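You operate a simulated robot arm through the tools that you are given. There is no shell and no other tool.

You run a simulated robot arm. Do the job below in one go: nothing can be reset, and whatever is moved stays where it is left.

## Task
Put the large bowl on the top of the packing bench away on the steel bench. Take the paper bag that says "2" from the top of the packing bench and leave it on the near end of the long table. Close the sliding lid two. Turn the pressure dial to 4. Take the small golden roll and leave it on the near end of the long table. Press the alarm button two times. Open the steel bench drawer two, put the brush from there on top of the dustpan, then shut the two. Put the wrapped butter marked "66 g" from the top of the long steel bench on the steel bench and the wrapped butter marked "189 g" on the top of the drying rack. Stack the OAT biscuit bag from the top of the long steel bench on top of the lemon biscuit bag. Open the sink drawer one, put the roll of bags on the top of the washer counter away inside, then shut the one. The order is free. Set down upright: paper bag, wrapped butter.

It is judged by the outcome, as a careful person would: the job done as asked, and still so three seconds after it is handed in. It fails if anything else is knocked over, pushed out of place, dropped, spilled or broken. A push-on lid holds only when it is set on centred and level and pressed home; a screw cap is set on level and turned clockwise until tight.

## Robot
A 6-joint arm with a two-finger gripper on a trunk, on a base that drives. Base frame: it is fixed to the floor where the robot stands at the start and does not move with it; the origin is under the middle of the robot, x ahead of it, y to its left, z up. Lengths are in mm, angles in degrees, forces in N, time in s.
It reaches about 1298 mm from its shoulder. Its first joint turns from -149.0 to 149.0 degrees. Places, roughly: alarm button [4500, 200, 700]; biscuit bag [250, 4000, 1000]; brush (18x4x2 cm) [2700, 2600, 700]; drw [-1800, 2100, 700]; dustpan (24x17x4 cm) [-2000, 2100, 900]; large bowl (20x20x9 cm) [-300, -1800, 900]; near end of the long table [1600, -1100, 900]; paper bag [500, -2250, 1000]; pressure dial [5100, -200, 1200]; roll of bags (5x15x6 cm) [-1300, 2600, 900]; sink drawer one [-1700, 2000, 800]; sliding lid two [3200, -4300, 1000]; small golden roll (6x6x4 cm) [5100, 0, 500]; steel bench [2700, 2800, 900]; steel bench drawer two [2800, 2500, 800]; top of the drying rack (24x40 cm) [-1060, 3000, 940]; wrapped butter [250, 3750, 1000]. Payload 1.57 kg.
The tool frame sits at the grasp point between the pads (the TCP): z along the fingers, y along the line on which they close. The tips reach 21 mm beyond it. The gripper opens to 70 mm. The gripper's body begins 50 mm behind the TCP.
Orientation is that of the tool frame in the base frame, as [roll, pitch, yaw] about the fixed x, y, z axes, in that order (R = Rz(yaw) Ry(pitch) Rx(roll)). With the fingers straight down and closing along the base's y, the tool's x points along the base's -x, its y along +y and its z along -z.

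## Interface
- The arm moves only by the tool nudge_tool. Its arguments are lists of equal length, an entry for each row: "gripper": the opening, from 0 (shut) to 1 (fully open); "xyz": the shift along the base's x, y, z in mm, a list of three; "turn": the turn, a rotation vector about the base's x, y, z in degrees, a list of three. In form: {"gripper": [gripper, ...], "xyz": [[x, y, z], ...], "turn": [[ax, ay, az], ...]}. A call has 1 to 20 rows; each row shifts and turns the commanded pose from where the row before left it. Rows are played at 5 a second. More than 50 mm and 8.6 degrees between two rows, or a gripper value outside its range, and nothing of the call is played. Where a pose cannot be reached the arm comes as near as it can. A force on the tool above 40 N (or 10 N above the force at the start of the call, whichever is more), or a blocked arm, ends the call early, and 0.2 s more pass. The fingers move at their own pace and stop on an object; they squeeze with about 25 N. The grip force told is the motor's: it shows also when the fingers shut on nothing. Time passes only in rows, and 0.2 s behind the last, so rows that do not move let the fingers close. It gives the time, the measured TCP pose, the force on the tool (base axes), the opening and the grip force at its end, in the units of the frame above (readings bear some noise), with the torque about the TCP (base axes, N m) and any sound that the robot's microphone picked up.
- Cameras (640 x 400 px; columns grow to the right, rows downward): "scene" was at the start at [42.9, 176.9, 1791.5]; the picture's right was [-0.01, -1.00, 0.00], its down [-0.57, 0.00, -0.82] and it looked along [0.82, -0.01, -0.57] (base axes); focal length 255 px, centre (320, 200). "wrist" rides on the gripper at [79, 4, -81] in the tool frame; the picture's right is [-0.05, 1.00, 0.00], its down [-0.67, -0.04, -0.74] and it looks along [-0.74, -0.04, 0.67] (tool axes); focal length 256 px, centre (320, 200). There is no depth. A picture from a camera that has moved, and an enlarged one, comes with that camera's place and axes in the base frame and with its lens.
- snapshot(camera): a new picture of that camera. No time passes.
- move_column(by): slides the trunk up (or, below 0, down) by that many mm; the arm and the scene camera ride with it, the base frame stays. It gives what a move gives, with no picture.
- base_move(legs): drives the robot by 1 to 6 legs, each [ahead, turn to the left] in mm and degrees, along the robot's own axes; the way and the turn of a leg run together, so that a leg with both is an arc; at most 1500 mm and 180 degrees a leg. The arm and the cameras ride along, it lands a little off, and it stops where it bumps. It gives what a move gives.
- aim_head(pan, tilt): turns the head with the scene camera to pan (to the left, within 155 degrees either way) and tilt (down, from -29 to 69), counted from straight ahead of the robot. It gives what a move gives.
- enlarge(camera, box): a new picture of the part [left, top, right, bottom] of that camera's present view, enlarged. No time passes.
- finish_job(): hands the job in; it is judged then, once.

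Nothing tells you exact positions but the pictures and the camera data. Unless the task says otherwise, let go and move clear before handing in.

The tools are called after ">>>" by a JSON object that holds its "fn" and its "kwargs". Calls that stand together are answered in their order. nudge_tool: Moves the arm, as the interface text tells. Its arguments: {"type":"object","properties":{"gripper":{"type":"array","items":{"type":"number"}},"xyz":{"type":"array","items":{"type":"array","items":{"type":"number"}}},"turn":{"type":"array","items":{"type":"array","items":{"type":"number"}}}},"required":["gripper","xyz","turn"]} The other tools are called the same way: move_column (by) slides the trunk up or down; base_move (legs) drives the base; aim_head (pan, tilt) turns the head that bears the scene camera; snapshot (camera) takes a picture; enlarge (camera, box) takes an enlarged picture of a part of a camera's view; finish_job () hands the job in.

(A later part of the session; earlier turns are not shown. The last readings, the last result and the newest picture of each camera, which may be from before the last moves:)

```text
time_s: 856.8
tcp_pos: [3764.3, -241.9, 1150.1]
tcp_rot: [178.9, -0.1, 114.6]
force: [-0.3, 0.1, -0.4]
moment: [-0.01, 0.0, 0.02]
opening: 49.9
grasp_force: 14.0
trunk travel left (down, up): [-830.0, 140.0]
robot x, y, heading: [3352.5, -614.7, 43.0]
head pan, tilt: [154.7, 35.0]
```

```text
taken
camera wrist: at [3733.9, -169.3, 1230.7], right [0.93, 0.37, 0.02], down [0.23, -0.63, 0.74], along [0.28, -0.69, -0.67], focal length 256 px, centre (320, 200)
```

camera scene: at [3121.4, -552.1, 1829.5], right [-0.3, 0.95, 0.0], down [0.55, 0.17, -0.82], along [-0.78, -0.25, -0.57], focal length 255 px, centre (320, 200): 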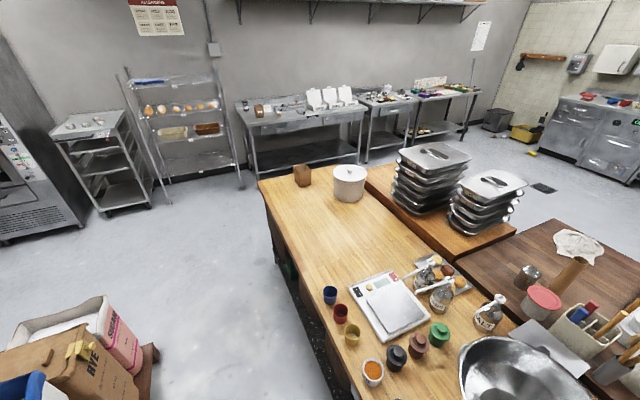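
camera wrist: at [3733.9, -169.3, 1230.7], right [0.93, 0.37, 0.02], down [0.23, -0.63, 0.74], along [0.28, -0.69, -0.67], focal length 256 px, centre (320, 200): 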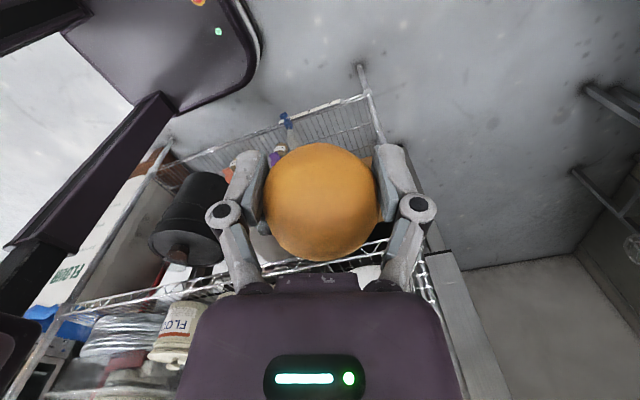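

Perfectly centred in the passage. Reversing to the near end of the long table, then turning to face it.

>>> {"fn": "base_move", "kwargs": {"legs": [[0, -1.2], [-850, 0], [-790, 0], [0, 88]]}}

>>> {"fn": "aim_head", "kwargs": {"pan": 0, "tilt": 40}}

>>> {"fn": "snapshot", "kwargs": {"camera": "scene"}}

>>> {"fn": "snapshot", "kwargs": {"camera": "wrist"}}

```text
time_s: 872.7
tcp_pos: [1809.4, -1258.1, 1148.7]
tcp_rot: [179.0, -0.1, -162.1]
force: [-0.1, 0.3, -0.4]
moment: [-0.04, 0.02, 0.03]
opening: 48.5
grasp_force: 14.3
trunk travel left (down, up): [-830.0, 140.0]
robot x, y, heading: [2099.9, -1733.9, 125.9]
head pan, tilt: [154.7, 35.0]
```

```text
time_s: 875.1
tcp_pos: [1808.8, -1257.5, 1149.7]
tcp_rot: [178.9, -0.2, -162.1]
force: [-0.5, 0.1, -0.1]
moment: [0.0, -0.01, 0.02]
opening: 48.0
grasp_force: 14.1
trunk travel left (down, up): [-830.0, 140.0]
robot x, y, heading: [2102.2, -1735.2, 125.9]
head pan, tilt: [0.0, 40.0]
```

```text
taken
camera scene: at [1939.1, -1803.5, 1822.0], right [0.81, 0.59, 0.0], down [0.38, -0.52, -0.77], along [-0.45, 0.62, -0.64], focal length 255 px, centre (320, 200)
```

scene: 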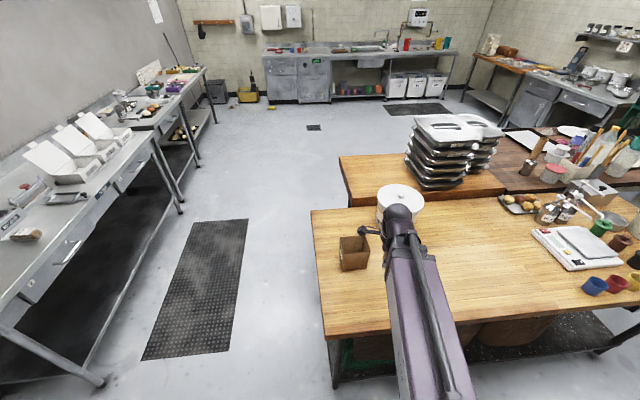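

```text
taken
camera wrist: at [1733.5, -1279.5, 1230.5], right [-0.26, 0.97, 0.02], down [0.65, 0.16, 0.74], along [0.71, 0.2, -0.67], focal length 256 px, centre (320, 200)
```

wrist: 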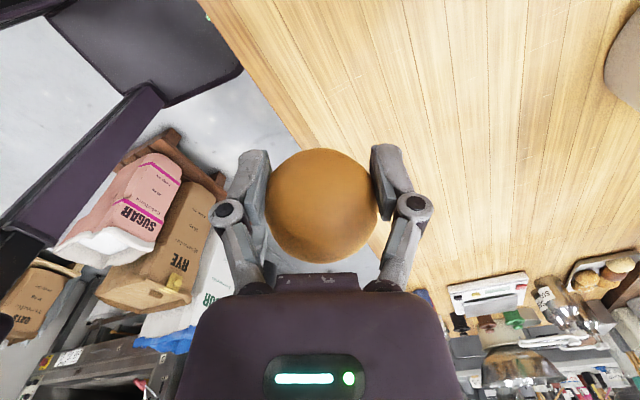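

I'm beside the near end now. Because the roll was picked with the tool pitched, I'll set it down in the same pitch, approaching from the table's inside, at about (1712, -1070), clear of the bag and bucket.

>>> {"fn": "nudge_tool", "kwargs": {"gripper": [0, 0, 0, 0, 0], "xyz": [[-19.4, 37.6, 0], [-19.4, 37.6, 0], [-19.4, 37.6, 0], [-19.4, 37.6, 0], [-19.4, 37.6, 0]], "turn": [[0, 0, -3.6], [0, 0, -3.6], [0, 0, -3.6], [0, 0, -3.6], [0, 0, -3.5]]}}

>>> {"fn": "nudge_tool", "kwargs": {"gripper": [0, 0, 0, 0, 0, 0, 0, 0], "xyz": [[0, 0, 4], [0, 0, 8], [0, 0, 11], [0, 0, 13], [0, 0, 15], [0, 0, 17], [0, 0, 18], [0, 0, 20]], "turn": [[0, 7.75, 0], [0, 7.75, 0], [0, 7.75, 0], [0, 7.75, 0], [0, 7.75, 0], [0, 7.75, 0], [0, 7.75, 0], [0, 7.75, 0]]}}

>>> {"fn": "snapshot", "kwargs": {"camera": "wrist"}}

>>> {"fn": "snapshot", "kwargs": {"camera": "scene"}}

```text
time_s: 876.3
tcp_pos: [1710.8, -1070.9, 1147.2]
tcp_rot: [179.1, -0.1, 179.9]
force: [-0.4, -0.1, -0.9]
moment: [0.0, 0.0, 0.03]
opening: 47.7
grasp_force: 13.9
trunk travel left (down, up): [-830.0, 140.0]
robot x, y, heading: [2100.4, -1737.3, 125.9]
head pan, tilt: [0.0, 40.0]
```

```text
time_s: 878.1
tcp_pos: [1713.0, -1072.0, 1247.0]
tcp_rot: [178.9, -62.1, 180.0]
force: [0.0, 0.3, -0.4]
moment: [0.01, 0.0, 0.0]
opening: 47.8
grasp_force: 14.3
out of reach, approached as far as the arm can: row 2, 4
trunk travel left (down, up): [-830.0, 140.0]
robot x, y, heading: [2102.6, -1737.0, 125.8]
head pan, tilt: [0.0, 40.0]
```

```text
taken
camera wrist: at [1748.0, -1068.0, 1356.3], right [0.04, 1.0, -0.04], down [0.97, -0.05, -0.24], along [-0.24, -0.03, -0.97], focal length 256 px, centre (320, 200)
```

wrist: 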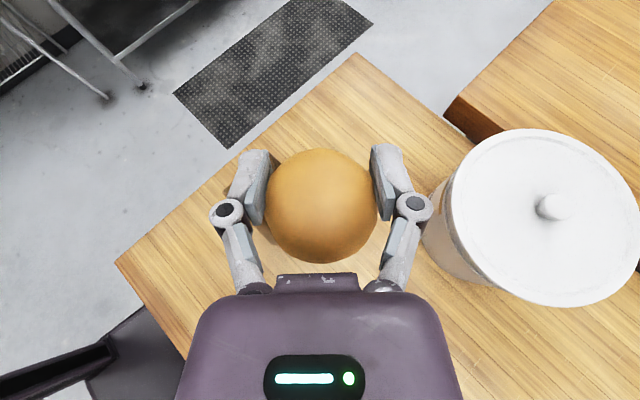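

```text
taken
camera scene: at [1939.3, -1803.5, 1822.0], right [0.81, 0.59, 0.0], down [0.38, -0.52, -0.77], along [-0.45, 0.62, -0.64], focal length 255 px, centre (320, 200)
```

scene: 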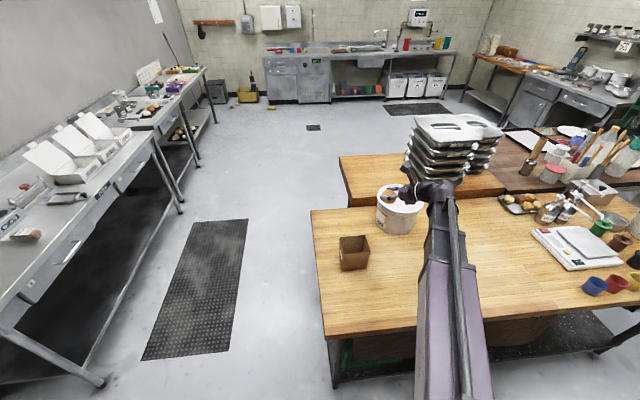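

There's more room toward the zone centre: shifting to about (1645, -1025) and lowering.

>>> {"fn": "nudge_tool", "kwargs": {"gripper": [0, 0], "xyz": [[-34, 23.5, 0], [-34, 23.5, 0]], "turn": [[0, 0, 0], [0, 0, 0]]}}

>>> {"fn": "move_column", "kwargs": {"by": -290}}

>>> {"fn": "snapshot", "kwargs": {"camera": "wrist"}}

>>> {"fn": "snapshot", "kwargs": {"camera": "scene"}}

```text
time_s: 878.7
tcp_pos: [1645.2, -1021.6, 1246.3]
tcp_rot: [179.1, -61.9, 179.9]
force: [0.3, -0.1, 0.6]
moment: [0.04, 0.05, 0.01]
opening: 47.5
grasp_force: 13.5
trunk travel left (down, up): [-830.0, 140.0]
robot x, y, heading: [2100.9, -1736.8, 125.9]
head pan, tilt: [0.0, 40.0]
```

```text
time_s: 881.6
tcp_pos: [1645.3, -1024.3, 956.4]
tcp_rot: [179.0, -61.9, 179.9]
force: [-0.9, -0.4, -0.8]
moment: [-0.02, 0.0, 0.0]
opening: 47.3
grasp_force: 13.7
trunk travel left (down, up): [-540.0, 430.0]
robot x, y, heading: [2098.6, -1736.2, 126.2]
head pan, tilt: [0.0, 40.0]
```

```text
taken
camera wrist: at [1679.7, -1019.5, 1066.0], right [0.04, 1.0, -0.04], down [0.97, -0.05, -0.24], along [-0.24, -0.03, -0.97], focal length 256 px, centre (320, 200)
```

wrist: 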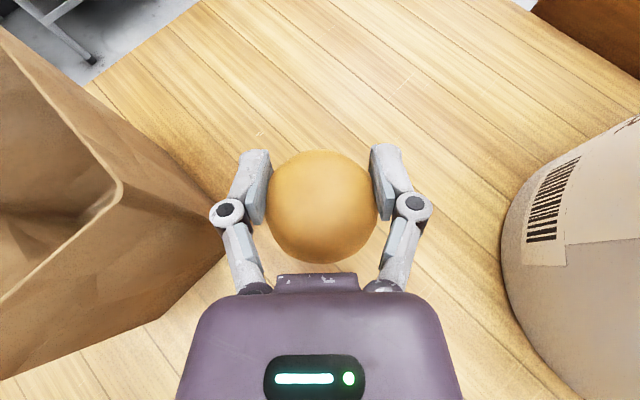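

```text
taken
camera scene: at [1939.0, -1803.4, 1532.1], right [0.81, 0.59, 0.0], down [0.38, -0.52, -0.77], along [-0.45, 0.62, -0.64], focal length 255 px, centre (320, 200)
```

scene: 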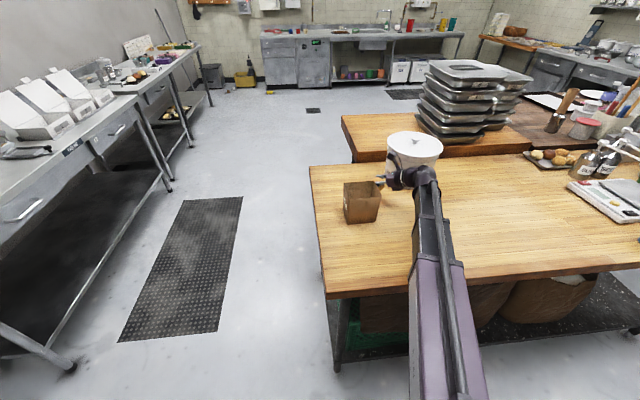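

Clear, but I'll shift 12 mm away from the bag, then lower to contact.

>>> {"fn": "nudge_tool", "kwargs": {"gripper": [0, 0], "xyz": [[0, 12, 0], [0, 0, 0]], "turn": [[0, 0, 0], [0, 0, 0]]}}

>>> {"fn": "move_column", "kwargs": {"by": -35}}

>>> {"fn": "move_column", "kwargs": {"by": -5}}

>>> {"fn": "move_column", "kwargs": {"by": -4}}

```text
time_s: 882.2
tcp_pos: [1644.6, -1011.4, 955.6]
tcp_rot: [178.9, -62.0, 180.0]
force: [0.3, -0.8, -0.8]
moment: [0.03, 0.01, -0.01]
opening: 46.9
grasp_force: 14.2
trunk travel left (down, up): [-540.0, 430.0]
robot x, y, heading: [2099.9, -1740.3, 126.1]
head pan, tilt: [0.0, 40.0]
```

```text
time_s: 883.0
tcp_pos: [1643.8, -1011.6, 922.2]
tcp_rot: [179.0, -61.9, 180.0]
force: [-0.4, -0.1, -0.7]
moment: [0.03, 0.0, 0.0]
opening: 47.1
grasp_force: 13.7
trunk travel left (down, up): [-505.0, 465.0]
robot x, y, heading: [2102.0, -1735.6, 125.6]
head pan, tilt: [0.0, 40.0]
```

```text
time_s: 883.6
tcp_pos: [1646.2, -1010.9, 917.5]
tcp_rot: [178.9, -62.0, -180.0]
force: [0.4, 0.2, -0.5]
moment: [0.0, -0.01, -0.01]
opening: 46.7
grasp_force: 14.0
trunk travel left (down, up): [-500.0, 470.0]
robot x, y, heading: [2104.1, -1733.8, 125.7]
head pan, tilt: [0.0, 40.0]
```

```text
time_s: 884.1
tcp_pos: [1644.5, -1011.5, 913.2]
tcp_rot: [179.0, -62.0, 180.0]
force: [-0.2, 0.7, 0.1]
moment: [0.03, 0.01, 0.01]
opening: 47.4
grasp_force: 14.2
trunk travel left (down, up): [-496.0, 474.0]
robot x, y, heading: [2099.4, -1734.9, 126.1]
head pan, tilt: [0.0, 40.0]
```

>>> {"fn": "move_column", "kwargs": {"by": -4}}

>>> {"fn": "move_column", "kwargs": {"by": -3}}

>>> {"fn": "snapshot", "kwargs": {"camera": "wrist"}}

```text
time_s: 884.6
tcp_pos: [1645.0, -1011.4, 909.4]
tcp_rot: [179.0, -62.0, 180.0]
force: [-0.3, 0.6, -1.0]
moment: [0.0, 0.01, -0.02]
opening: 47.0
grasp_force: 13.9
trunk travel left (down, up): [-492.0, 478.0]
robot x, y, heading: [2098.7, -1735.2, 126.0]
head pan, tilt: [0.0, 40.0]
```

```text
time_s: 885.1
tcp_pos: [1643.8, -1011.1, 905.5]
tcp_rot: [179.0, -62.0, -180.0]
force: [0.3, 0.2, -0.9]
moment: [0.02, -0.02, 0.03]
opening: 47.0
grasp_force: 13.6
trunk travel left (down, up): [-489.0, 481.0]
robot x, y, heading: [2095.9, -1739.9, 125.8]
head pan, tilt: [0.0, 40.0]
```

```text
taken
camera wrist: at [1679.4, -1007.8, 1014.9], right [0.04, 1.0, -0.04], down [0.97, -0.05, -0.24], along [-0.24, -0.03, -0.97], focal length 256 px, centre (320, 200)
```

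wrist: 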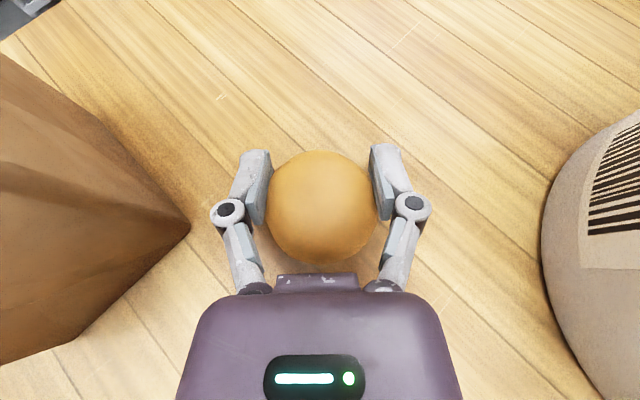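

>>> {"fn": "move_column", "kwargs": {"by": -4}}

>>> {"fn": "move_column", "kwargs": {"by": -4}}

>>> {"fn": "move_column", "kwargs": {"by": -4}}

```text
time_s: 885.7
tcp_pos: [1645.2, -1010.9, 902.6]
tcp_rot: [179.0, -61.9, -180.0]
force: [0.9, 0.3, 0.0]
moment: [0.03, 0.01, -0.01]
opening: 46.7
grasp_force: 14.2
trunk travel left (down, up): [-485.0, 485.0]
robot x, y, heading: [2099.4, -1737.1, 125.8]
head pan, tilt: [0.0, 40.0]
```

```text
time_s: 886.2
tcp_pos: [1645.4, -1011.4, 900.7]
tcp_rot: [178.9, -62.2, -180.0]
force: [-3.2, 4.7, 19.9]
moment: [0.12, -0.06, 0.05]
opening: 46.2
grasp_force: 14.0
trunk travel left (down, up): [-481.0, 489.0]
robot x, y, heading: [2097.0, -1736.6, 125.7]
head pan, tilt: [0.0, 40.0]
```

```text
time_s: 886.7
tcp_pos: [1644.6, -1011.1, 896.3]
tcp_rot: [178.9, -62.0, -179.9]
force: [-5.7, 5.0, 17.6]
moment: [0.1, -0.11, 0.05]
opening: 49.5
grasp_force: 14.3
trunk travel left (down, up): [-477.0, 493.0]
robot x, y, heading: [2097.6, -1735.6, 125.8]
head pan, tilt: [0.0, 40.0]
```

Contact made. Releasing (not fully wide) and backing away upward.

>>> {"fn": "nudge_tool", "kwargs": {"gripper": [0.75, 0.85, 0.95, 0.95], "xyz": [[0, 0, 0], [0, 0, 0], [0, 0, 0], [0, 0, 0]], "turn": [[0, 0, 0], [0, 0, 0], [0, 0, 0], [0, 0, 0]]}}

>>> {"fn": "snapshot", "kwargs": {"camera": "wrist"}}

>>> {"fn": "nudge_tool", "kwargs": {"gripper": [0.95, 0.95], "xyz": [[30, 0, 0], [45, 0, 0]], "turn": [[0, 0, 0], [0, 0, 0]]}}

>>> {"fn": "move_column", "kwargs": {"by": 250}}

>>> {"fn": "snapshot", "kwargs": {"camera": "wrist"}}

>>> {"fn": "snapshot", "kwargs": {"camera": "scene"}}

```text
time_s: 887.7
tcp_pos: [1645.2, -1012.4, 894.3]
tcp_rot: [179.0, -62.0, 180.0]
force: [-0.7, 0.4, -0.4]
moment: [-0.03, 0.0, 0.0]
opening: 66.5
grasp_force: 0.0
trunk travel left (down, up): [-477.0, 493.0]
robot x, y, heading: [2101.1, -1738.0, 126.1]
head pan, tilt: [0.0, 40.0]
```

```text
taken
camera wrist: at [1679.4, -1007.9, 1002.9], right [0.04, 1.0, -0.04], down [0.97, -0.05, -0.24], along [-0.24, -0.03, -0.97], focal length 256 px, centre (320, 200)
```

wrist: 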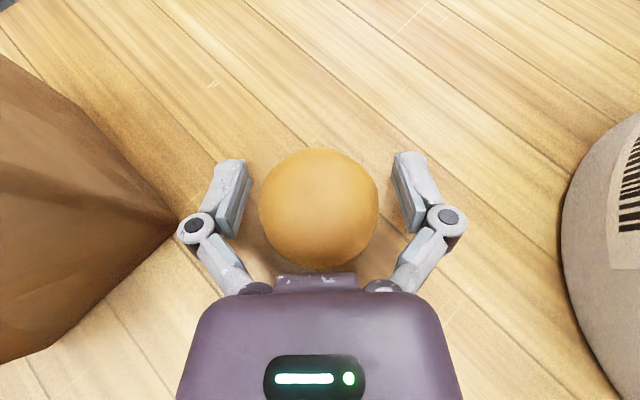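

```text
time_s: 888.3
tcp_pos: [1720.9, -1010.4, 893.6]
tcp_rot: [179.0, -62.0, -179.9]
force: [0.7, -0.5, 0.5]
moment: [0.0, 0.0, -0.03]
opening: 66.5
grasp_force: 0.0
trunk travel left (down, up): [-477.0, 493.0]
robot x, y, heading: [2098.7, -1739.9, 126.0]
head pan, tilt: [0.0, 40.0]
```

```text
time_s: 890.9
tcp_pos: [1719.3, -1010.1, 1143.9]
tcp_rot: [179.0, -62.0, 179.9]
force: [0.7, 0.6, 0.1]
moment: [-0.03, -0.02, -0.03]
opening: 66.2
grasp_force: 0.1
trunk travel left (down, up): [-727.0, 243.0]
robot x, y, heading: [2099.6, -1736.0, 125.8]
head pan, tilt: [0.0, 40.0]
```

```text
taken
camera wrist: at [1755.2, -1006.2, 1253.0], right [0.04, 1.0, -0.04], down [0.97, -0.05, -0.24], along [-0.24, -0.03, -0.97], focal length 256 px, centre (320, 200)
```

wrist: 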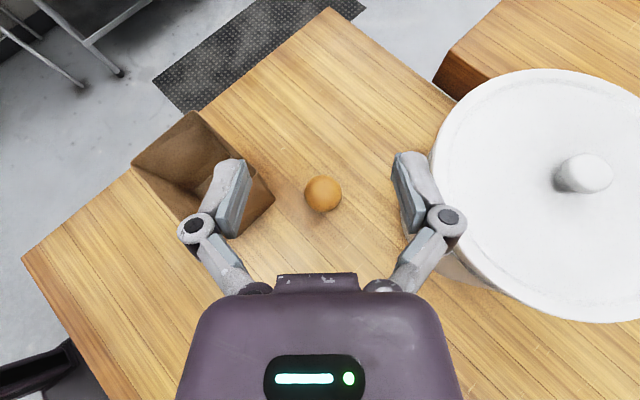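

```text
taken
camera scene: at [1939.0, -1803.4, 1719.0], right [0.81, 0.59, 0.0], down [0.38, -0.52, -0.77], along [-0.45, 0.62, -0.64], focal length 255 px, centre (320, 200)
```

scene: 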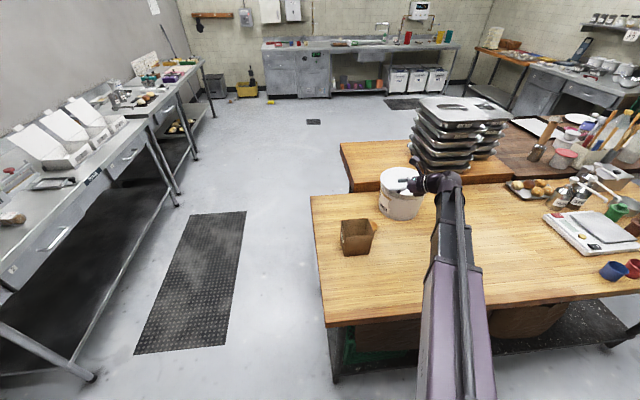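

The roll sits beside the bag on the near end. Straightening and retracting the arm, then driving toward the stock bench for sliding lid two.

>>> {"fn": "move_column", "kwargs": {"by": 130}}

>>> {"fn": "nudge_tool", "kwargs": {"gripper": [0.5, 0.5, 0.5, 0.5, 0.5, 0.5, 0.5, 0.5, 0.5, 0.5, 0.5, 0.5, 0.5], "xyz": [[0, 0, -20], [0, 0, -18], [0, 0, -16], [0, 0, -14], [0, 0, -12], [0, 0, -8], [0, 0, -6], [0, 0, -3], [21, -39, 0], [21, -39, 0], [21, -39, 0], [21, -39, 0], [21, -39, 0]], "turn": [[0, -7.75, 0], [0, -7.75, 0], [0, -7.75, 0], [0, -7.75, 0], [0, -7.75, 0], [0, -7.75, 0], [0, -7.75, 0], [0, -7.75, 0], [0, 0, 0], [0, 0, 0], [0, 0, 0], [0, 0, 0], [0, 0, 0]]}}

>>> {"fn": "base_move", "kwargs": {"legs": [[0, 159.4], [900, 0], [950, 0]]}}

>>> {"fn": "aim_head", "kwargs": {"pan": 20, "tilt": 30}}

>>> {"fn": "snapshot", "kwargs": {"camera": "scene"}}

```text
time_s: 892.5
tcp_pos: [1720.0, -1009.4, 1275.5]
tcp_rot: [179.0, -62.1, -180.0]
force: [1.0, 0.2, 0.0]
moment: [0.02, -0.01, 0.0]
opening: 66.6
grasp_force: 0.1
trunk travel left (down, up): [-857.0, 113.0]
robot x, y, heading: [2097.9, -1733.0, 125.7]
head pan, tilt: [0.0, 40.0]
```

```text
time_s: 895.3
tcp_pos: [1827.6, -1204.6, 1176.8]
tcp_rot: [178.8, -0.2, 180.0]
force: [0.6, -0.6, -0.1]
moment: [0.0, -0.03, -0.02]
opening: 34.9
grasp_force: 0.2
out of reach, approached as far as the arm can: row 3
trunk travel left (down, up): [-857.0, 113.0]
robot x, y, heading: [2098.0, -1740.4, 126.0]
head pan, tilt: [0.0, 40.0]
```

```text
time_s: 916.4
tcp_pos: [2502.5, -4153.2, 1175.4]
tcp_rot: [179.0, 0.0, -24.3]
force: [-0.2, 0.0, -0.1]
moment: [0.01, 0.0, 0.0]
opening: 34.8
grasp_force: 0.2
trunk travel left (down, up): [-857.0, 113.0]
robot x, y, heading: [2468.4, -3558.9, -78.0]
head pan, tilt: [0.0, 40.0]
```

```text
time_s: 917.2
tcp_pos: [2502.2, -4153.8, 1176.7]
tcp_rot: [179.0, -0.1, -24.4]
force: [0.7, -0.2, 0.9]
moment: [-0.03, 0.02, -0.02]
opening: 35.1
grasp_force: 0.0
trunk travel left (down, up): [-857.0, 113.0]
robot x, y, heading: [2469.8, -3557.2, -78.1]
head pan, tilt: [20.0, 30.0]
```

```text
taken
camera scene: at [2676.8, -3553.6, 1864.3], right [-0.85, -0.53, 0.0], down [-0.26, 0.43, -0.87], along [0.46, -0.74, -0.5], focal length 255 px, centre (320, 200)
```

scene: 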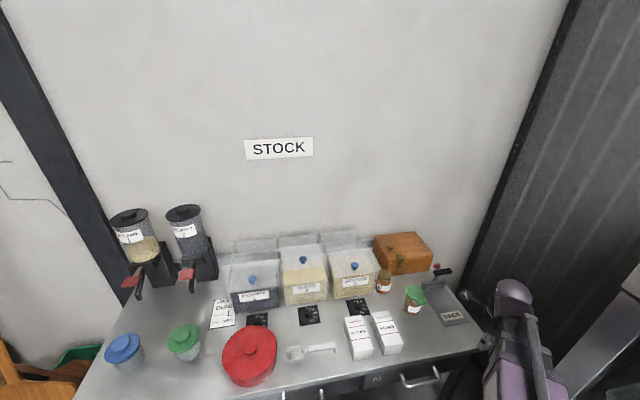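

I see the stock bench with three lidded bins (blue knobs). Zooming in.

>>> {"fn": "enlarge", "kwargs": {"camera": "scene", "box": [210, 220, 410, 345]}}

>>> {"fn": "enlarge", "kwargs": {"camera": "scene", "box": [260, 240, 350, 320]}}

```text
3.20 times, centred on (310, 282) of scene
camera zoom: at [2676.8, -3553.6, 1864.3], right [-0.85, -0.53, 0.0], down [-0.26, 0.43, -0.87], along [0.46, -0.74, -0.5], focal length 815 px, centre (352, -64)
```

zoom: 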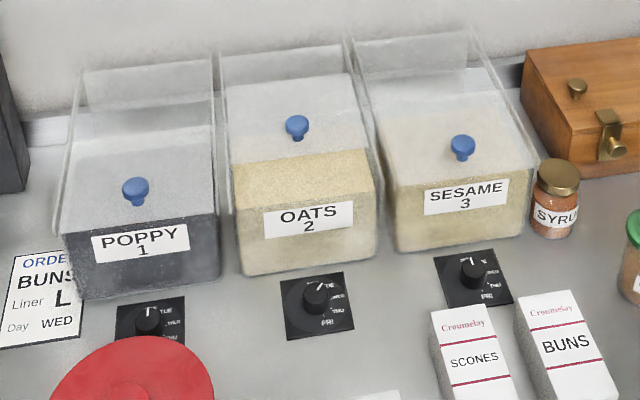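

```text
5.00 times, centred on (305, 280) of scene
camera zoom: at [2676.8, -3553.6, 1864.3], right [-0.85, -0.53, 0.0], down [-0.26, 0.43, -0.87], along [0.46, -0.74, -0.5], focal length 1274 px, centre (395, -200)
```

zoom: 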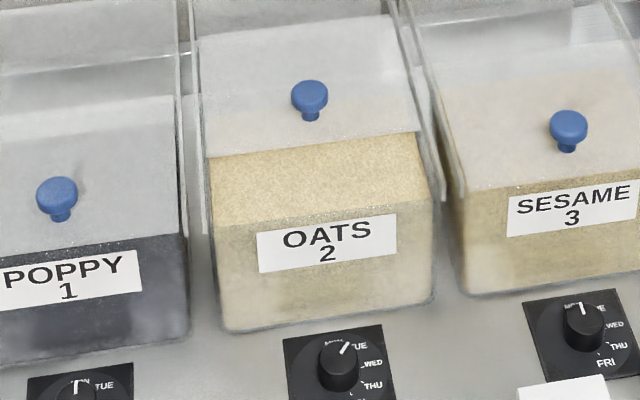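

Bin 2 (OATS) has its lid slid back; it needs pulling forward ~55 mm by its blue knob. Turning to face the bench.

>>> {"fn": "base_move", "kwargs": {"legs": [[0, 30]]}}

>>> {"fn": "aim_head", "kwargs": {"pan": 0, "tilt": 35}}

>>> {"fn": "snapshot", "kwargs": {"camera": "scene"}}

>>> {"fn": "snapshot", "kwargs": {"camera": "wrist"}}

```text
time_s: 919.7
tcp_pos: [2798.1, -4056.7, 1176.1]
tcp_rot: [179.1, 0.0, 5.7]
force: [0.1, -0.6, 0.4]
moment: [0.03, 0.0, 0.03]
opening: 35.1
grasp_force: 0.0
trunk travel left (down, up): [-857.0, 113.0]
robot x, y, heading: [2479.0, -3548.1, -48.7]
head pan, tilt: [20.0, 30.0]
```

```text
time_s: 920.5
tcp_pos: [2799.0, -4055.5, 1176.6]
tcp_rot: [179.0, 0.1, 5.7]
force: [0.4, -0.4, 0.8]
moment: [-0.03, -0.01, -0.01]
opening: 35.0
grasp_force: 0.1
trunk travel left (down, up): [-857.0, 113.0]
robot x, y, heading: [2481.5, -3547.0, -48.4]
head pan, tilt: [0.0, 35.0]
```

```text
taken
camera scene: at [2638.4, -3465.5, 1856.6], right [-0.75, -0.66, 0.0], down [-0.38, 0.43, -0.82], along [0.54, -0.61, -0.57], focal length 255 px, centre (320, 200)
```

scene: 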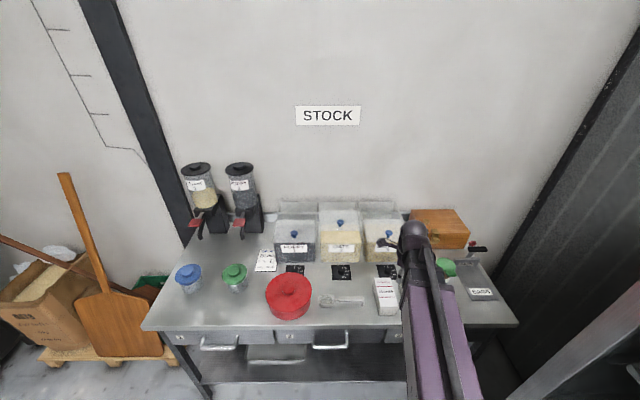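

```text
taken
camera wrist: at [2877.8, -4050.8, 1257.4], right [0.05, -1.0, 0.02], down [-0.67, -0.02, 0.74], along [-0.74, -0.05, -0.67], focal length 256 px, centre (320, 200)
```

wrist: 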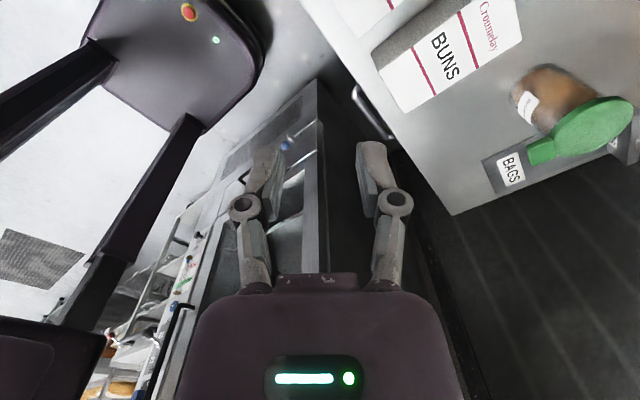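

>>> {"fn": "enlarge", "kwargs": {"camera": "scene", "box": [260, 190, 420, 300]}}

```text
3.64 times, centred on (340, 245) of scene
camera zoom: at [2638.4, -3465.5, 1856.6], right [-0.75, -0.66, 0.0], down [-0.38, 0.43, -0.82], along [0.54, -0.61, -0.57], focal length 926 px, centre (247, 36)
```

zoom: 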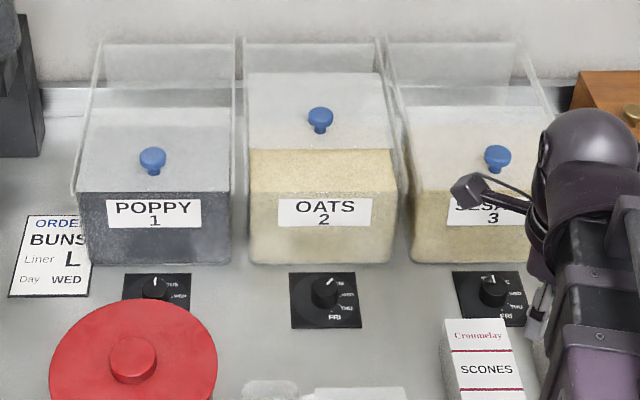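

Knob 2 is at about (3209, -4260, ~1040). Moving the gripper above it with fingers closing across the pull direction.

>>> {"fn": "nudge_tool", "kwargs": {"gripper": [0.9, 0.9, 0.9, 0.9, 0.9, 0.9, 0.9, 0.9, 0.9, 0.9, 0.9, 0.9, 0.9, 0.9, 0.9], "xyz": [[27.3, -13.7, 0], [27.3, -13.7, 0], [27.3, -13.7, 0], [27.3, -13.7, 0], [27.3, -13.7, 0], [27.3, -13.7, 0], [27.3, -13.7, 0], [27.3, -13.7, 0], [27.3, -13.7, 0], [27.3, -13.7, 0], [27.3, -13.7, 0], [27.3, -13.7, 0], [27.3, -13.7, 0], [27.3, -13.7, 0], [27.3, -13.7, 0]], "turn": [[0, 0, 8.4], [0, 0, 8.4], [0, 0, 8.4], [0, 0, 8.4], [0, 0, 8.4], [0, 0, 8.4], [0, 0, 8.4], [0, 0, 8.4], [0, 0, 8.4], [0, 0, 8.4], [0, 0, 8.4], [0, 0, 8.4], [0, 0, 8.4], [0, 0, 8.4], [0, 0, 8.4]]}}

>>> {"fn": "snapshot", "kwargs": {"camera": "wrist"}}

>>> {"fn": "enlarge", "kwargs": {"camera": "scene", "box": [260, 170, 420, 290]}}

```text
time_s: 923.7
tcp_pos: [3208.6, -4261.7, 1175.7]
tcp_rot: [179.0, -0.1, 132.0]
force: [-0.6, 0.8, -0.1]
moment: [0.01, 0.03, 0.0]
opening: 62.9
grasp_force: 0.0
trunk travel left (down, up): [-857.0, 113.0]
robot x, y, heading: [2481.0, -3549.2, -48.3]
head pan, tilt: [0.0, 35.0]
```

```text
taken
camera wrist: at [3157.9, -4201.5, 1256.8], right [0.78, 0.63, 0.02], down [0.41, -0.53, 0.74], along [0.48, -0.57, -0.67], focal length 256 px, centre (320, 200)
```

wrist: 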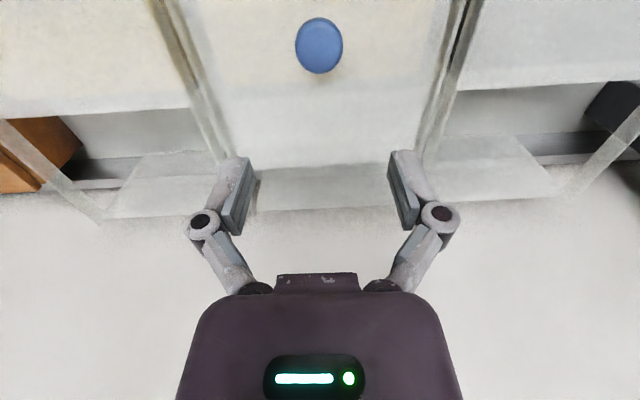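

```text
3.33 times, centred on (340, 230) of scene
camera zoom: at [2639.2, -3466.3, 1856.5], right [-0.75, -0.66, 0.0], down [-0.38, 0.43, -0.82], along [0.54, -0.61, -0.57], focal length 849 px, centre (253, 100)
```

zoom: 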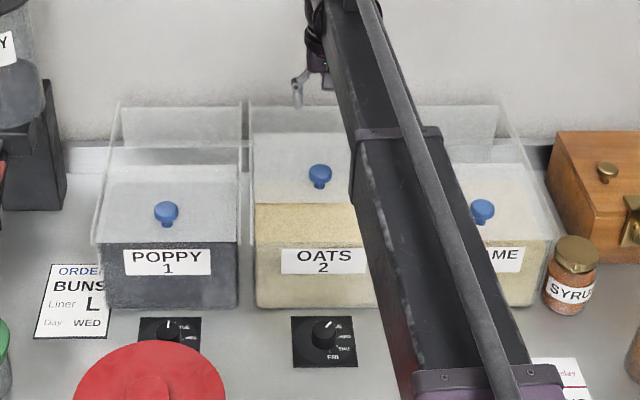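

Knob cap found at ≈ (3195, -4245, 1060). Centring over it and lowering.

>>> {"fn": "nudge_tool", "kwargs": {"gripper": [0.9, 0.9], "xyz": [[-13.6, 16.7, 0], [0, 0, 0]], "turn": [[0, 0, 0], [0, 0, 0]]}}

>>> {"fn": "move_column", "kwargs": {"by": -70}}

>>> {"fn": "snapshot", "kwargs": {"camera": "wrist"}}

>>> {"fn": "enlarge", "kwargs": {"camera": "scene", "box": [260, 150, 420, 270]}}

```text
time_s: 924.3
tcp_pos: [3194.6, -4246.5, 1176.2]
tcp_rot: [179.0, -0.1, 131.9]
force: [0.0, -0.2, -0.2]
moment: [0.01, 0.01, -0.01]
opening: 63.0
grasp_force: 0.0
trunk travel left (down, up): [-857.0, 113.0]
robot x, y, heading: [2480.4, -3544.5, -48.4]
head pan, tilt: [0.0, 35.0]
```

```text
time_s: 925.4
tcp_pos: [3193.3, -4246.5, 1106.4]
tcp_rot: [179.0, 0.0, 131.7]
force: [-0.2, 0.3, 0.0]
moment: [0.01, -0.01, 0.01]
opening: 63.0
grasp_force: 0.2
trunk travel left (down, up): [-787.0, 183.0]
robot x, y, heading: [2481.5, -3550.0, -48.3]
head pan, tilt: [0.0, 35.0]
```

```text
taken
camera wrist: at [3143.2, -4184.5, 1187.4], right [0.78, 0.62, 0.02], down [0.41, -0.53, 0.74], along [0.47, -0.57, -0.67], focal length 256 px, centre (320, 200)
```

wrist: 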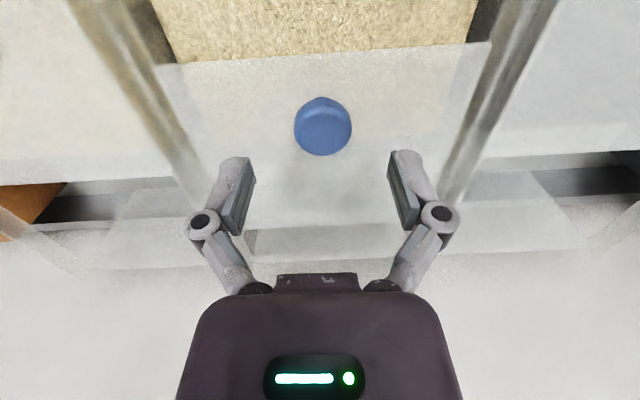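

```text
3.33 times, centred on (340, 210) of scene
camera zoom: at [2638.1, -3465.8, 1786.6], right [-0.75, -0.66, 0.0], down [-0.38, 0.43, -0.82], along [0.54, -0.61, -0.57], focal length 849 px, centre (253, 167)
```

zoom: 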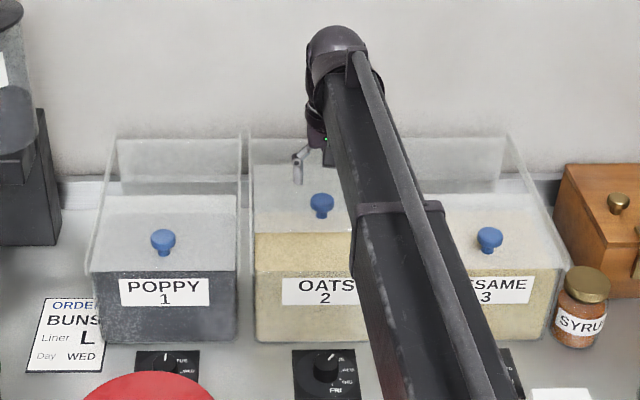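

>>> {"fn": "move_column", "kwargs": {"by": -45}}

>>> {"fn": "snapshot", "kwargs": {"camera": "wrist"}}

>>> {"fn": "nudge_tool", "kwargs": {"gripper": [0.6, 0.4, 0.2, 0, 0], "xyz": [[0, 0, 0], [0, 0, 0], [0, 0, 0], [0, 0, 0], [0, 0, 0]], "turn": [[0, 0, 0], [0, 0, 0], [0, 0, 0], [0, 0, 0], [0, 0, 0]]}}

>>> {"fn": "snapshot", "kwargs": {"camera": "wrist"}}

```text
time_s: 926.3
tcp_pos: [3194.5, -4246.3, 1060.5]
tcp_rot: [179.0, 0.0, 131.6]
force: [0.4, 0.1, -0.2]
moment: [0.0, 0.01, 0.01]
opening: 63.2
grasp_force: 0.0
trunk travel left (down, up): [-742.0, 228.0]
robot x, y, heading: [2482.4, -3547.0, -48.6]
head pan, tilt: [0.0, 35.0]
```

```text
taken
camera wrist: at [3143.3, -4184.5, 1142.4], right [0.78, 0.62, 0.02], down [0.41, -0.53, 0.74], along [0.47, -0.57, -0.67], focal length 256 px, centre (320, 200)
```

wrist: 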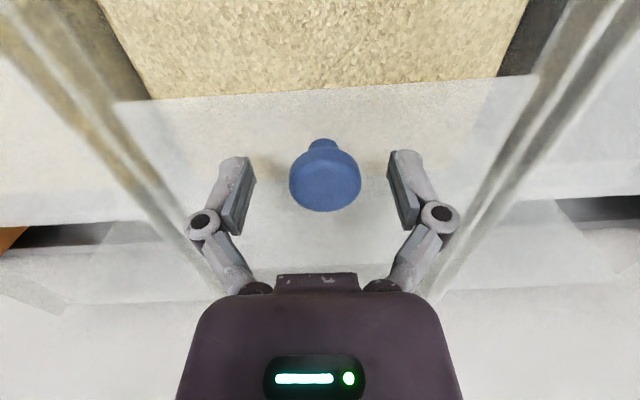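

```text
time_s: 927.5
tcp_pos: [3195.6, -4244.7, 1061.2]
tcp_rot: [179.0, 0.0, 131.7]
force: [9.1, 8.3, 4.2]
moment: [0.12, -0.31, 0.15]
opening: 33.2
grasp_force: 31.8
trunk travel left (down, up): [-742.0, 228.0]
robot x, y, heading: [2483.4, -3544.9, -48.7]
head pan, tilt: [0.0, 35.0]
```

```text
taken
camera wrist: at [3144.5, -4183.1, 1142.5], right [0.78, 0.63, 0.02], down [0.41, -0.53, 0.74], along [0.48, -0.57, -0.67], focal length 256 px, centre (320, 200)
```

wrist: 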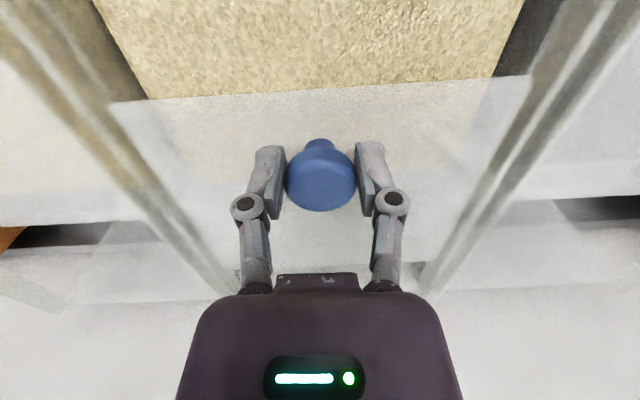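

Gripped the knob. Pulling gently toward me by 20 mm to feel the slide.

>>> {"fn": "nudge_tool", "kwargs": {"gripper": [0, 0, 0], "xyz": [[-6.7, 7.45, 0], [-6.7, 7.45, 0], [0, 0, 0]], "turn": [[0, 0, 0], [0, 0, 0], [0, 0, 0]]}}

>>> {"fn": "snapshot", "kwargs": {"camera": "wrist"}}

```text
time_s: 928.3
tcp_pos: [3181.1, -4229.6, 1059.8]
tcp_rot: [179.1, 0.0, 131.8]
force: [8.8, 9.7, 2.8]
moment: [-0.03, -0.32, 0.09]
opening: 33.1
grasp_force: 32.2
trunk travel left (down, up): [-742.0, 228.0]
robot x, y, heading: [2482.1, -3542.4, -48.6]
head pan, tilt: [0.0, 35.0]
```

```text
taken
camera wrist: at [3131.0, -4168.0, 1142.5], right [0.78, 0.63, 0.02], down [0.41, -0.53, 0.74], along [0.47, -0.57, -0.67], focal length 256 px, centre (320, 200)
```

wrist: 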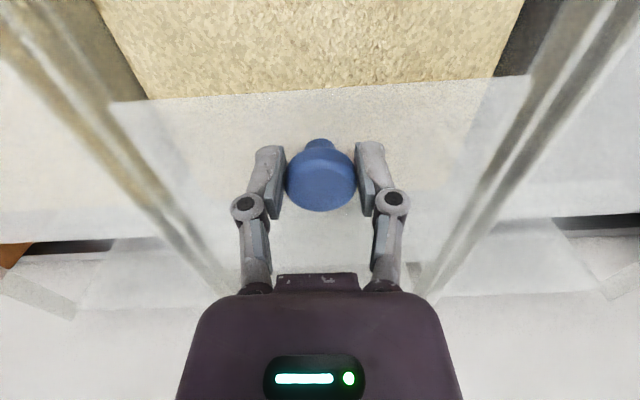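

The lid slides with the knob, flat. Continuing the pull until it stops.

>>> {"fn": "nudge_tool", "kwargs": {"gripper": [0, 0, 0, 0, 0], "xyz": [[-5.7, 8.1, 0], [-6.7, 7.45, 0], [-6.7, 7.45, 0], [-6.7, 7.45, 0], [0, 0, 0]], "turn": [[0, 0, 0], [0, 0, 0], [0, 0, 0], [0, 0, 0], [0, 0, 0]]}}

>>> {"fn": "nudge_tool", "kwargs": {"gripper": [0, 0, 0, 0, 0, 0, 0], "xyz": [[-4, 4.5, 0], [-4, 4.5, 0], [-4, 4.5, 0], [-4, 4.5, 0], [-4, 4.5, 0], [-4, 4.5, 0], [0, 0, 0]], "turn": [[0, 0, 0], [0, 0, 0], [0, 0, 0], [0, 0, 0], [0, 0, 0], [0, 0, 0], [0, 0, 0]]}}

>>> {"fn": "snapshot", "kwargs": {"camera": "wrist"}}

>>> {"fn": "enlarge", "kwargs": {"camera": "scene", "box": [260, 140, 420, 260]}}

```text
time_s: 929.5
tcp_pos: [3155.2, -4200.1, 1059.9]
tcp_rot: [179.0, 0.0, 131.8]
force: [7.2, 7.3, 2.0]
moment: [-0.11, -0.15, -0.03]
opening: 33.1
grasp_force: 32.6
trunk travel left (down, up): [-742.0, 228.0]
robot x, y, heading: [2476.8, -3544.4, -48.7]
head pan, tilt: [0.0, 35.0]
```

```text
time_s: 931.1
tcp_pos: [3129.8, -4172.5, 1060.9]
tcp_rot: [179.1, 0.0, 131.6]
force: [-0.1, 2.0, -1.1]
moment: [0.06, 0.04, 0.02]
opening: 6.2
grasp_force: 28.5
trunk travel left (down, up): [-742.0, 228.0]
robot x, y, heading: [2479.2, -3546.6, -48.3]
head pan, tilt: [0.0, 35.0]
```

```text
taken
camera wrist: at [3079.9, -4111.5, 1142.6], right [0.78, 0.62, 0.02], down [0.41, -0.53, 0.74], along [0.47, -0.57, -0.67], focal length 256 px, centre (320, 200)
```

wrist: 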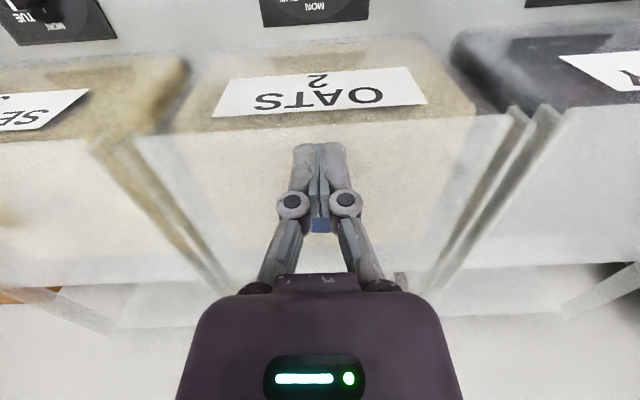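

```text
3.33 times, centred on (340, 200) of scene
camera zoom: at [2637.8, -3465.3, 1741.5], right [-0.75, -0.66, 0.0], down [-0.38, 0.43, -0.82], along [0.54, -0.61, -0.57], focal length 849 px, centre (253, 200)
```

zoom: 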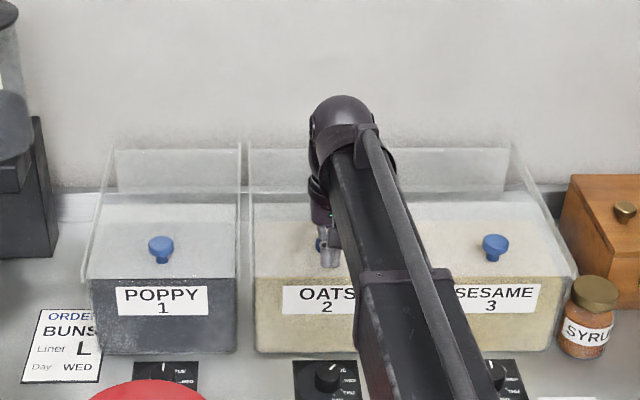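

The lid reached its stop and the fingers slid off the knob. Raising and checking alignment with the other lids.

>>> {"fn": "nudge_tool", "kwargs": {"gripper": [0, 0], "xyz": [[-6.7, 7.45, 0], [0, 0, 0]], "turn": [[0, 0, 0], [0, 0, 0]]}}

>>> {"fn": "move_column", "kwargs": {"by": 180}}

>>> {"fn": "nudge_tool", "kwargs": {"gripper": [0, 0, 0, 0, 0, 0, 0], "xyz": [[-35, 35, 0], [-35, 35, 0], [-35, 35, 0], [-35, 35, 0], [-35, 35, 0], [-35, 35, 0], [-35, 35, 0]], "turn": [[0, 0, 0], [0, 0, 0], [0, 0, 0], [0, 0, 0], [0, 0, 0], [0, 0, 0], [0, 0, 0]]}}

>>> {"fn": "enlarge", "kwargs": {"camera": "scene", "box": [250, 190, 430, 300]}}

>>> {"fn": "snapshot", "kwargs": {"camera": "wrist"}}

```text
time_s: 931.7
tcp_pos: [3124.0, -4166.2, 1060.8]
tcp_rot: [179.0, -0.1, 131.6]
force: [0.4, 0.1, -0.2]
moment: [0.0, 0.02, 0.0]
opening: 0.0
grasp_force: 28.6
trunk travel left (down, up): [-742.0, 228.0]
robot x, y, heading: [2479.5, -3546.8, -48.6]
head pan, tilt: [0.0, 35.0]
```

```text
time_s: 933.7
tcp_pos: [3124.5, -4167.4, 1241.1]
tcp_rot: [178.9, 0.0, 131.7]
force: [0.4, 0.1, -0.5]
moment: [-0.01, 0.0, 0.02]
opening: 0.1
grasp_force: 29.2
trunk travel left (down, up): [-922.0, 48.0]
robot x, y, heading: [2482.7, -3546.5, -48.5]
head pan, tilt: [0.0, 35.0]
```

```text
time_s: 935.3
tcp_pos: [2877.2, -3919.0, 1240.6]
tcp_rot: [178.9, -0.1, 131.7]
force: [0.1, -0.4, -0.3]
moment: [-0.01, 0.01, 0.0]
opening: 0.0
grasp_force: 28.2
trunk travel left (down, up): [-922.0, 48.0]
robot x, y, heading: [2480.0, -3547.2, -48.7]
head pan, tilt: [0.0, 35.0]
```

```text
3.56 times, centred on (340, 245) of scene
camera zoom: at [2636.8, -3464.6, 1921.7], right [-0.75, -0.66, 0.0], down [-0.38, 0.43, -0.82], along [0.54, -0.61, -0.57], focal length 906 px, centre (249, 40)
```

zoom: 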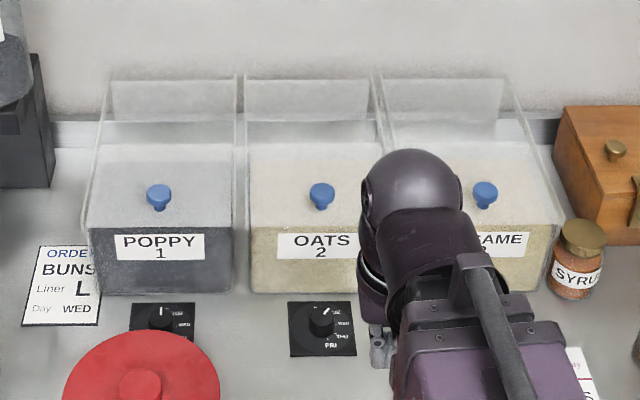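

```text
taken
camera wrist: at [2826.5, -3857.5, 1322.8], right [0.78, 0.62, 0.02], down [0.41, -0.53, 0.74], along [0.47, -0.57, -0.67], focal length 256 px, centre (320, 200)
```

wrist: 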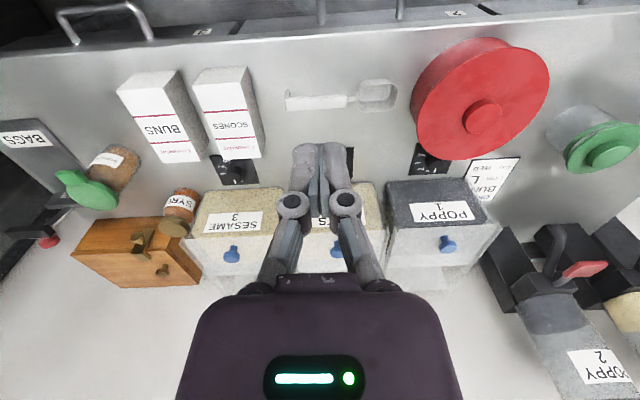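

Lid two is fully closed, level with lids 1 and 3. One thing bothers me: when the OAT bag fell earlier it seems to have nudged the ALMOND bag ~40 mm. I'll go back and check, and restore it if needed.

>>> {"fn": "base_move", "kwargs": {"legs": [[0, 177], [1000, 0], [1000, 0], [1000, 0], [1000, 0]]}}

>>> {"fn": "aim_head", "kwargs": {"pan": -60, "tilt": 35}}

>>> {"fn": "snapshot", "kwargs": {"camera": "scene"}}

```text
time_s: 970.2
tcp_pos: [-510.9, -162.0, 1240.4]
tcp_rot: [179.0, -0.2, -48.3]
force: [-0.3, 0.4, -0.1]
moment: [0.0, -0.02, -0.02]
opening: 0.0
grasp_force: 29.1
trunk travel left (down, up): [-922.0, 48.0]
robot x, y, heading: [-111.3, -539.6, 131.5]
head pan, tilt: [0.0, 35.0]
```

```text
time_s: 971.5
tcp_pos: [-510.2, -162.4, 1240.8]
tcp_rot: [178.9, 0.0, -48.4]
force: [-0.3, -0.4, -0.7]
moment: [-0.03, 0.01, -0.03]
opening: 0.0
grasp_force: 28.1
trunk travel left (down, up): [-922.0, 48.0]
robot x, y, heading: [-112.9, -537.4, 131.3]
head pan, tilt: [-60.0, 35.0]
```

```text
taken
camera scene: at [-183.2, -600.8, 1921.6], right [0.95, -0.32, 0.0], down [-0.18, -0.54, -0.82], along [0.26, 0.78, -0.57], focal length 255 px, centre (320, 200)
```

scene: 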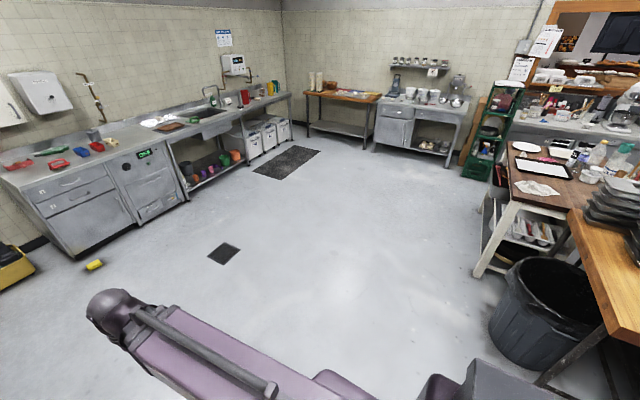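

>>> {"fn": "base_move", "kwargs": {"legs": [[0, -56.5], [1320, 0], [1320, 0], [1320, 0], [0, 56.8]]}}

>>> {"fn": "aim_head", "kwargs": {"pan": 0, "tilt": 45}}

>>> {"fn": "snapshot", "kwargs": {"camera": "scene"}}

>>> {"fn": "enlarge", "kwargs": {"camera": "scene", "box": [220, 140, 440, 280]}}

```text
time_s: 1002.4
tcp_pos: [561.9, 3644.4, 1241.5]
tcp_rot: [179.0, 0.0, -49.4]
force: [-6.1, -5.7, 0.7]
moment: [0.39, -0.44, -0.05]
opening: 0.1
grasp_force: 28.6
trunk travel left (down, up): [-922.0, 48.0]
robot x, y, heading: [933.3, 3244.7, 130.3]
head pan, tilt: [-60.0, 35.0]
```

```text
time_s: 1003.7
tcp_pos: [563.9, 3643.9, 1240.3]
tcp_rot: [179.0, 0.1, -49.3]
force: [-0.1, 1.3, 0.8]
moment: [0.01, -0.01, 0.02]
opening: 0.0
grasp_force: 28.5
trunk travel left (down, up): [-922.0, 48.0]
robot x, y, heading: [934.7, 3251.5, 130.3]
head pan, tilt: [0.0, 45.0]
```

```text
taken
camera scene: at [782.4, 3166.0, 1906.8], right [0.76, 0.65, 0.0], down [0.46, -0.54, -0.71], along [-0.46, 0.54, -0.71], focal length 255 px, centre (320, 200)
```

scene: 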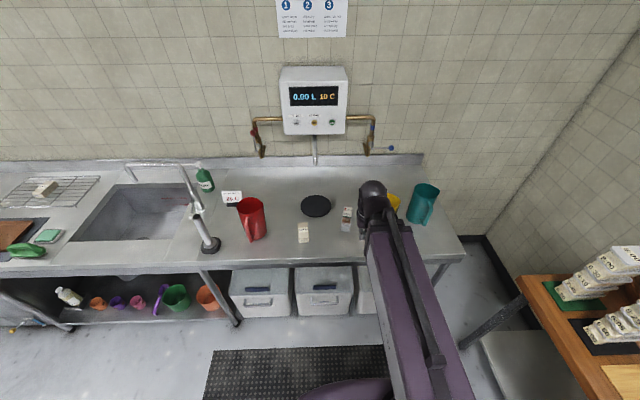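

```text
2.86 times, centred on (330, 210) of scene
camera zoom: at [782.4, 3166.0, 1906.8], right [0.76, 0.65, 0.0], down [0.46, -0.54, -0.71], along [-0.46, 0.54, -0.71], focal length 728 px, centre (291, 171)
```

zoom: 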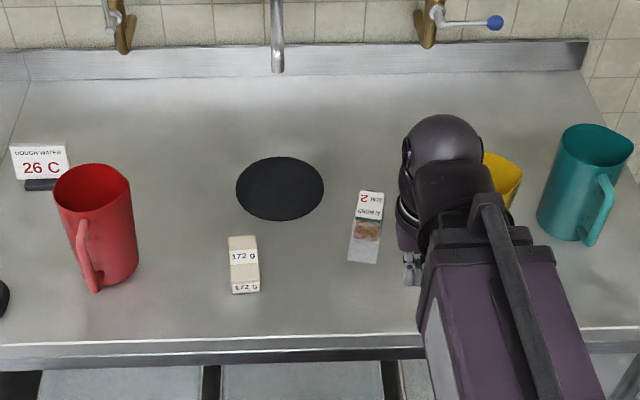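

Confirmed: the ALMOND bag shifted ~40 mm to the right from its original spot. I'll put it back: moving over it.

>>> {"fn": "nudge_tool", "kwargs": {"gripper": [1, 1, 1, 1, 1, 1, 1, 1], "xyz": [[-29.8, 33.9, 0], [-29.8, 33.9, 0], [-29.8, 33.9, 0], [-29.8, 33.9, 0], [-29.8, 33.9, 0], [-29.8, 33.9, 0], [-29.8, 33.9, 0], [-29.8, 33.9, 0]], "turn": [[0, 0, -1.2], [0, 0, -1.2], [0, 0, -1.2], [0, 0, -1.2], [0, 0, -1.2], [0, 0, -1.2], [0, 0, -1.2], [0, 0, -1.2]]}}

>>> {"fn": "move_column", "kwargs": {"by": -140}}

>>> {"fn": "snapshot", "kwargs": {"camera": "wrist"}}

```text
time_s: 1005.5
tcp_pos: [321.9, 3918.3, 1239.0]
tcp_rot: [179.0, -0.1, -58.9]
force: [0.0, -0.1, 0.0]
moment: [0.02, -0.01, 0.02]
opening: 69.8
grasp_force: 0.1
trunk travel left (down, up): [-922.0, 48.0]
robot x, y, heading: [932.8, 3246.6, 130.1]
head pan, tilt: [0.0, 45.0]
```

```text
time_s: 1007.1
tcp_pos: [322.0, 3916.2, 1101.6]
tcp_rot: [179.1, -0.1, -58.9]
force: [-0.8, 0.0, -0.2]
moment: [0.0, -0.03, -0.02]
opening: 70.0
grasp_force: 0.2
trunk travel left (down, up): [-782.0, 188.0]
robot x, y, heading: [935.8, 3246.5, 130.2]
head pan, tilt: [0.0, 45.0]
```

```text
taken
camera wrist: at [361.3, 3847.5, 1182.4], right [-0.88, -0.47, 0.02], down [-0.3, 0.6, 0.74], along [-0.36, 0.65, -0.67], focal length 256 px, centre (320, 200)
```

wrist: 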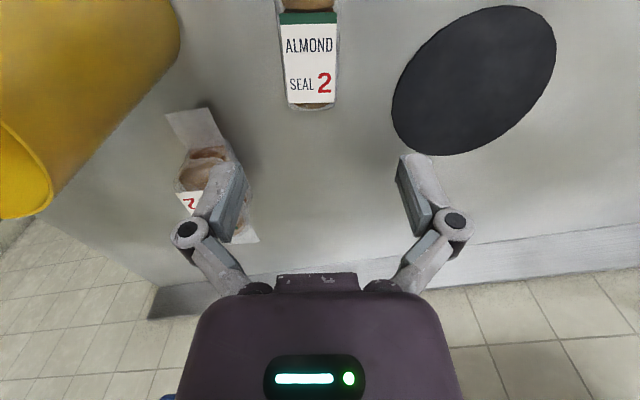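

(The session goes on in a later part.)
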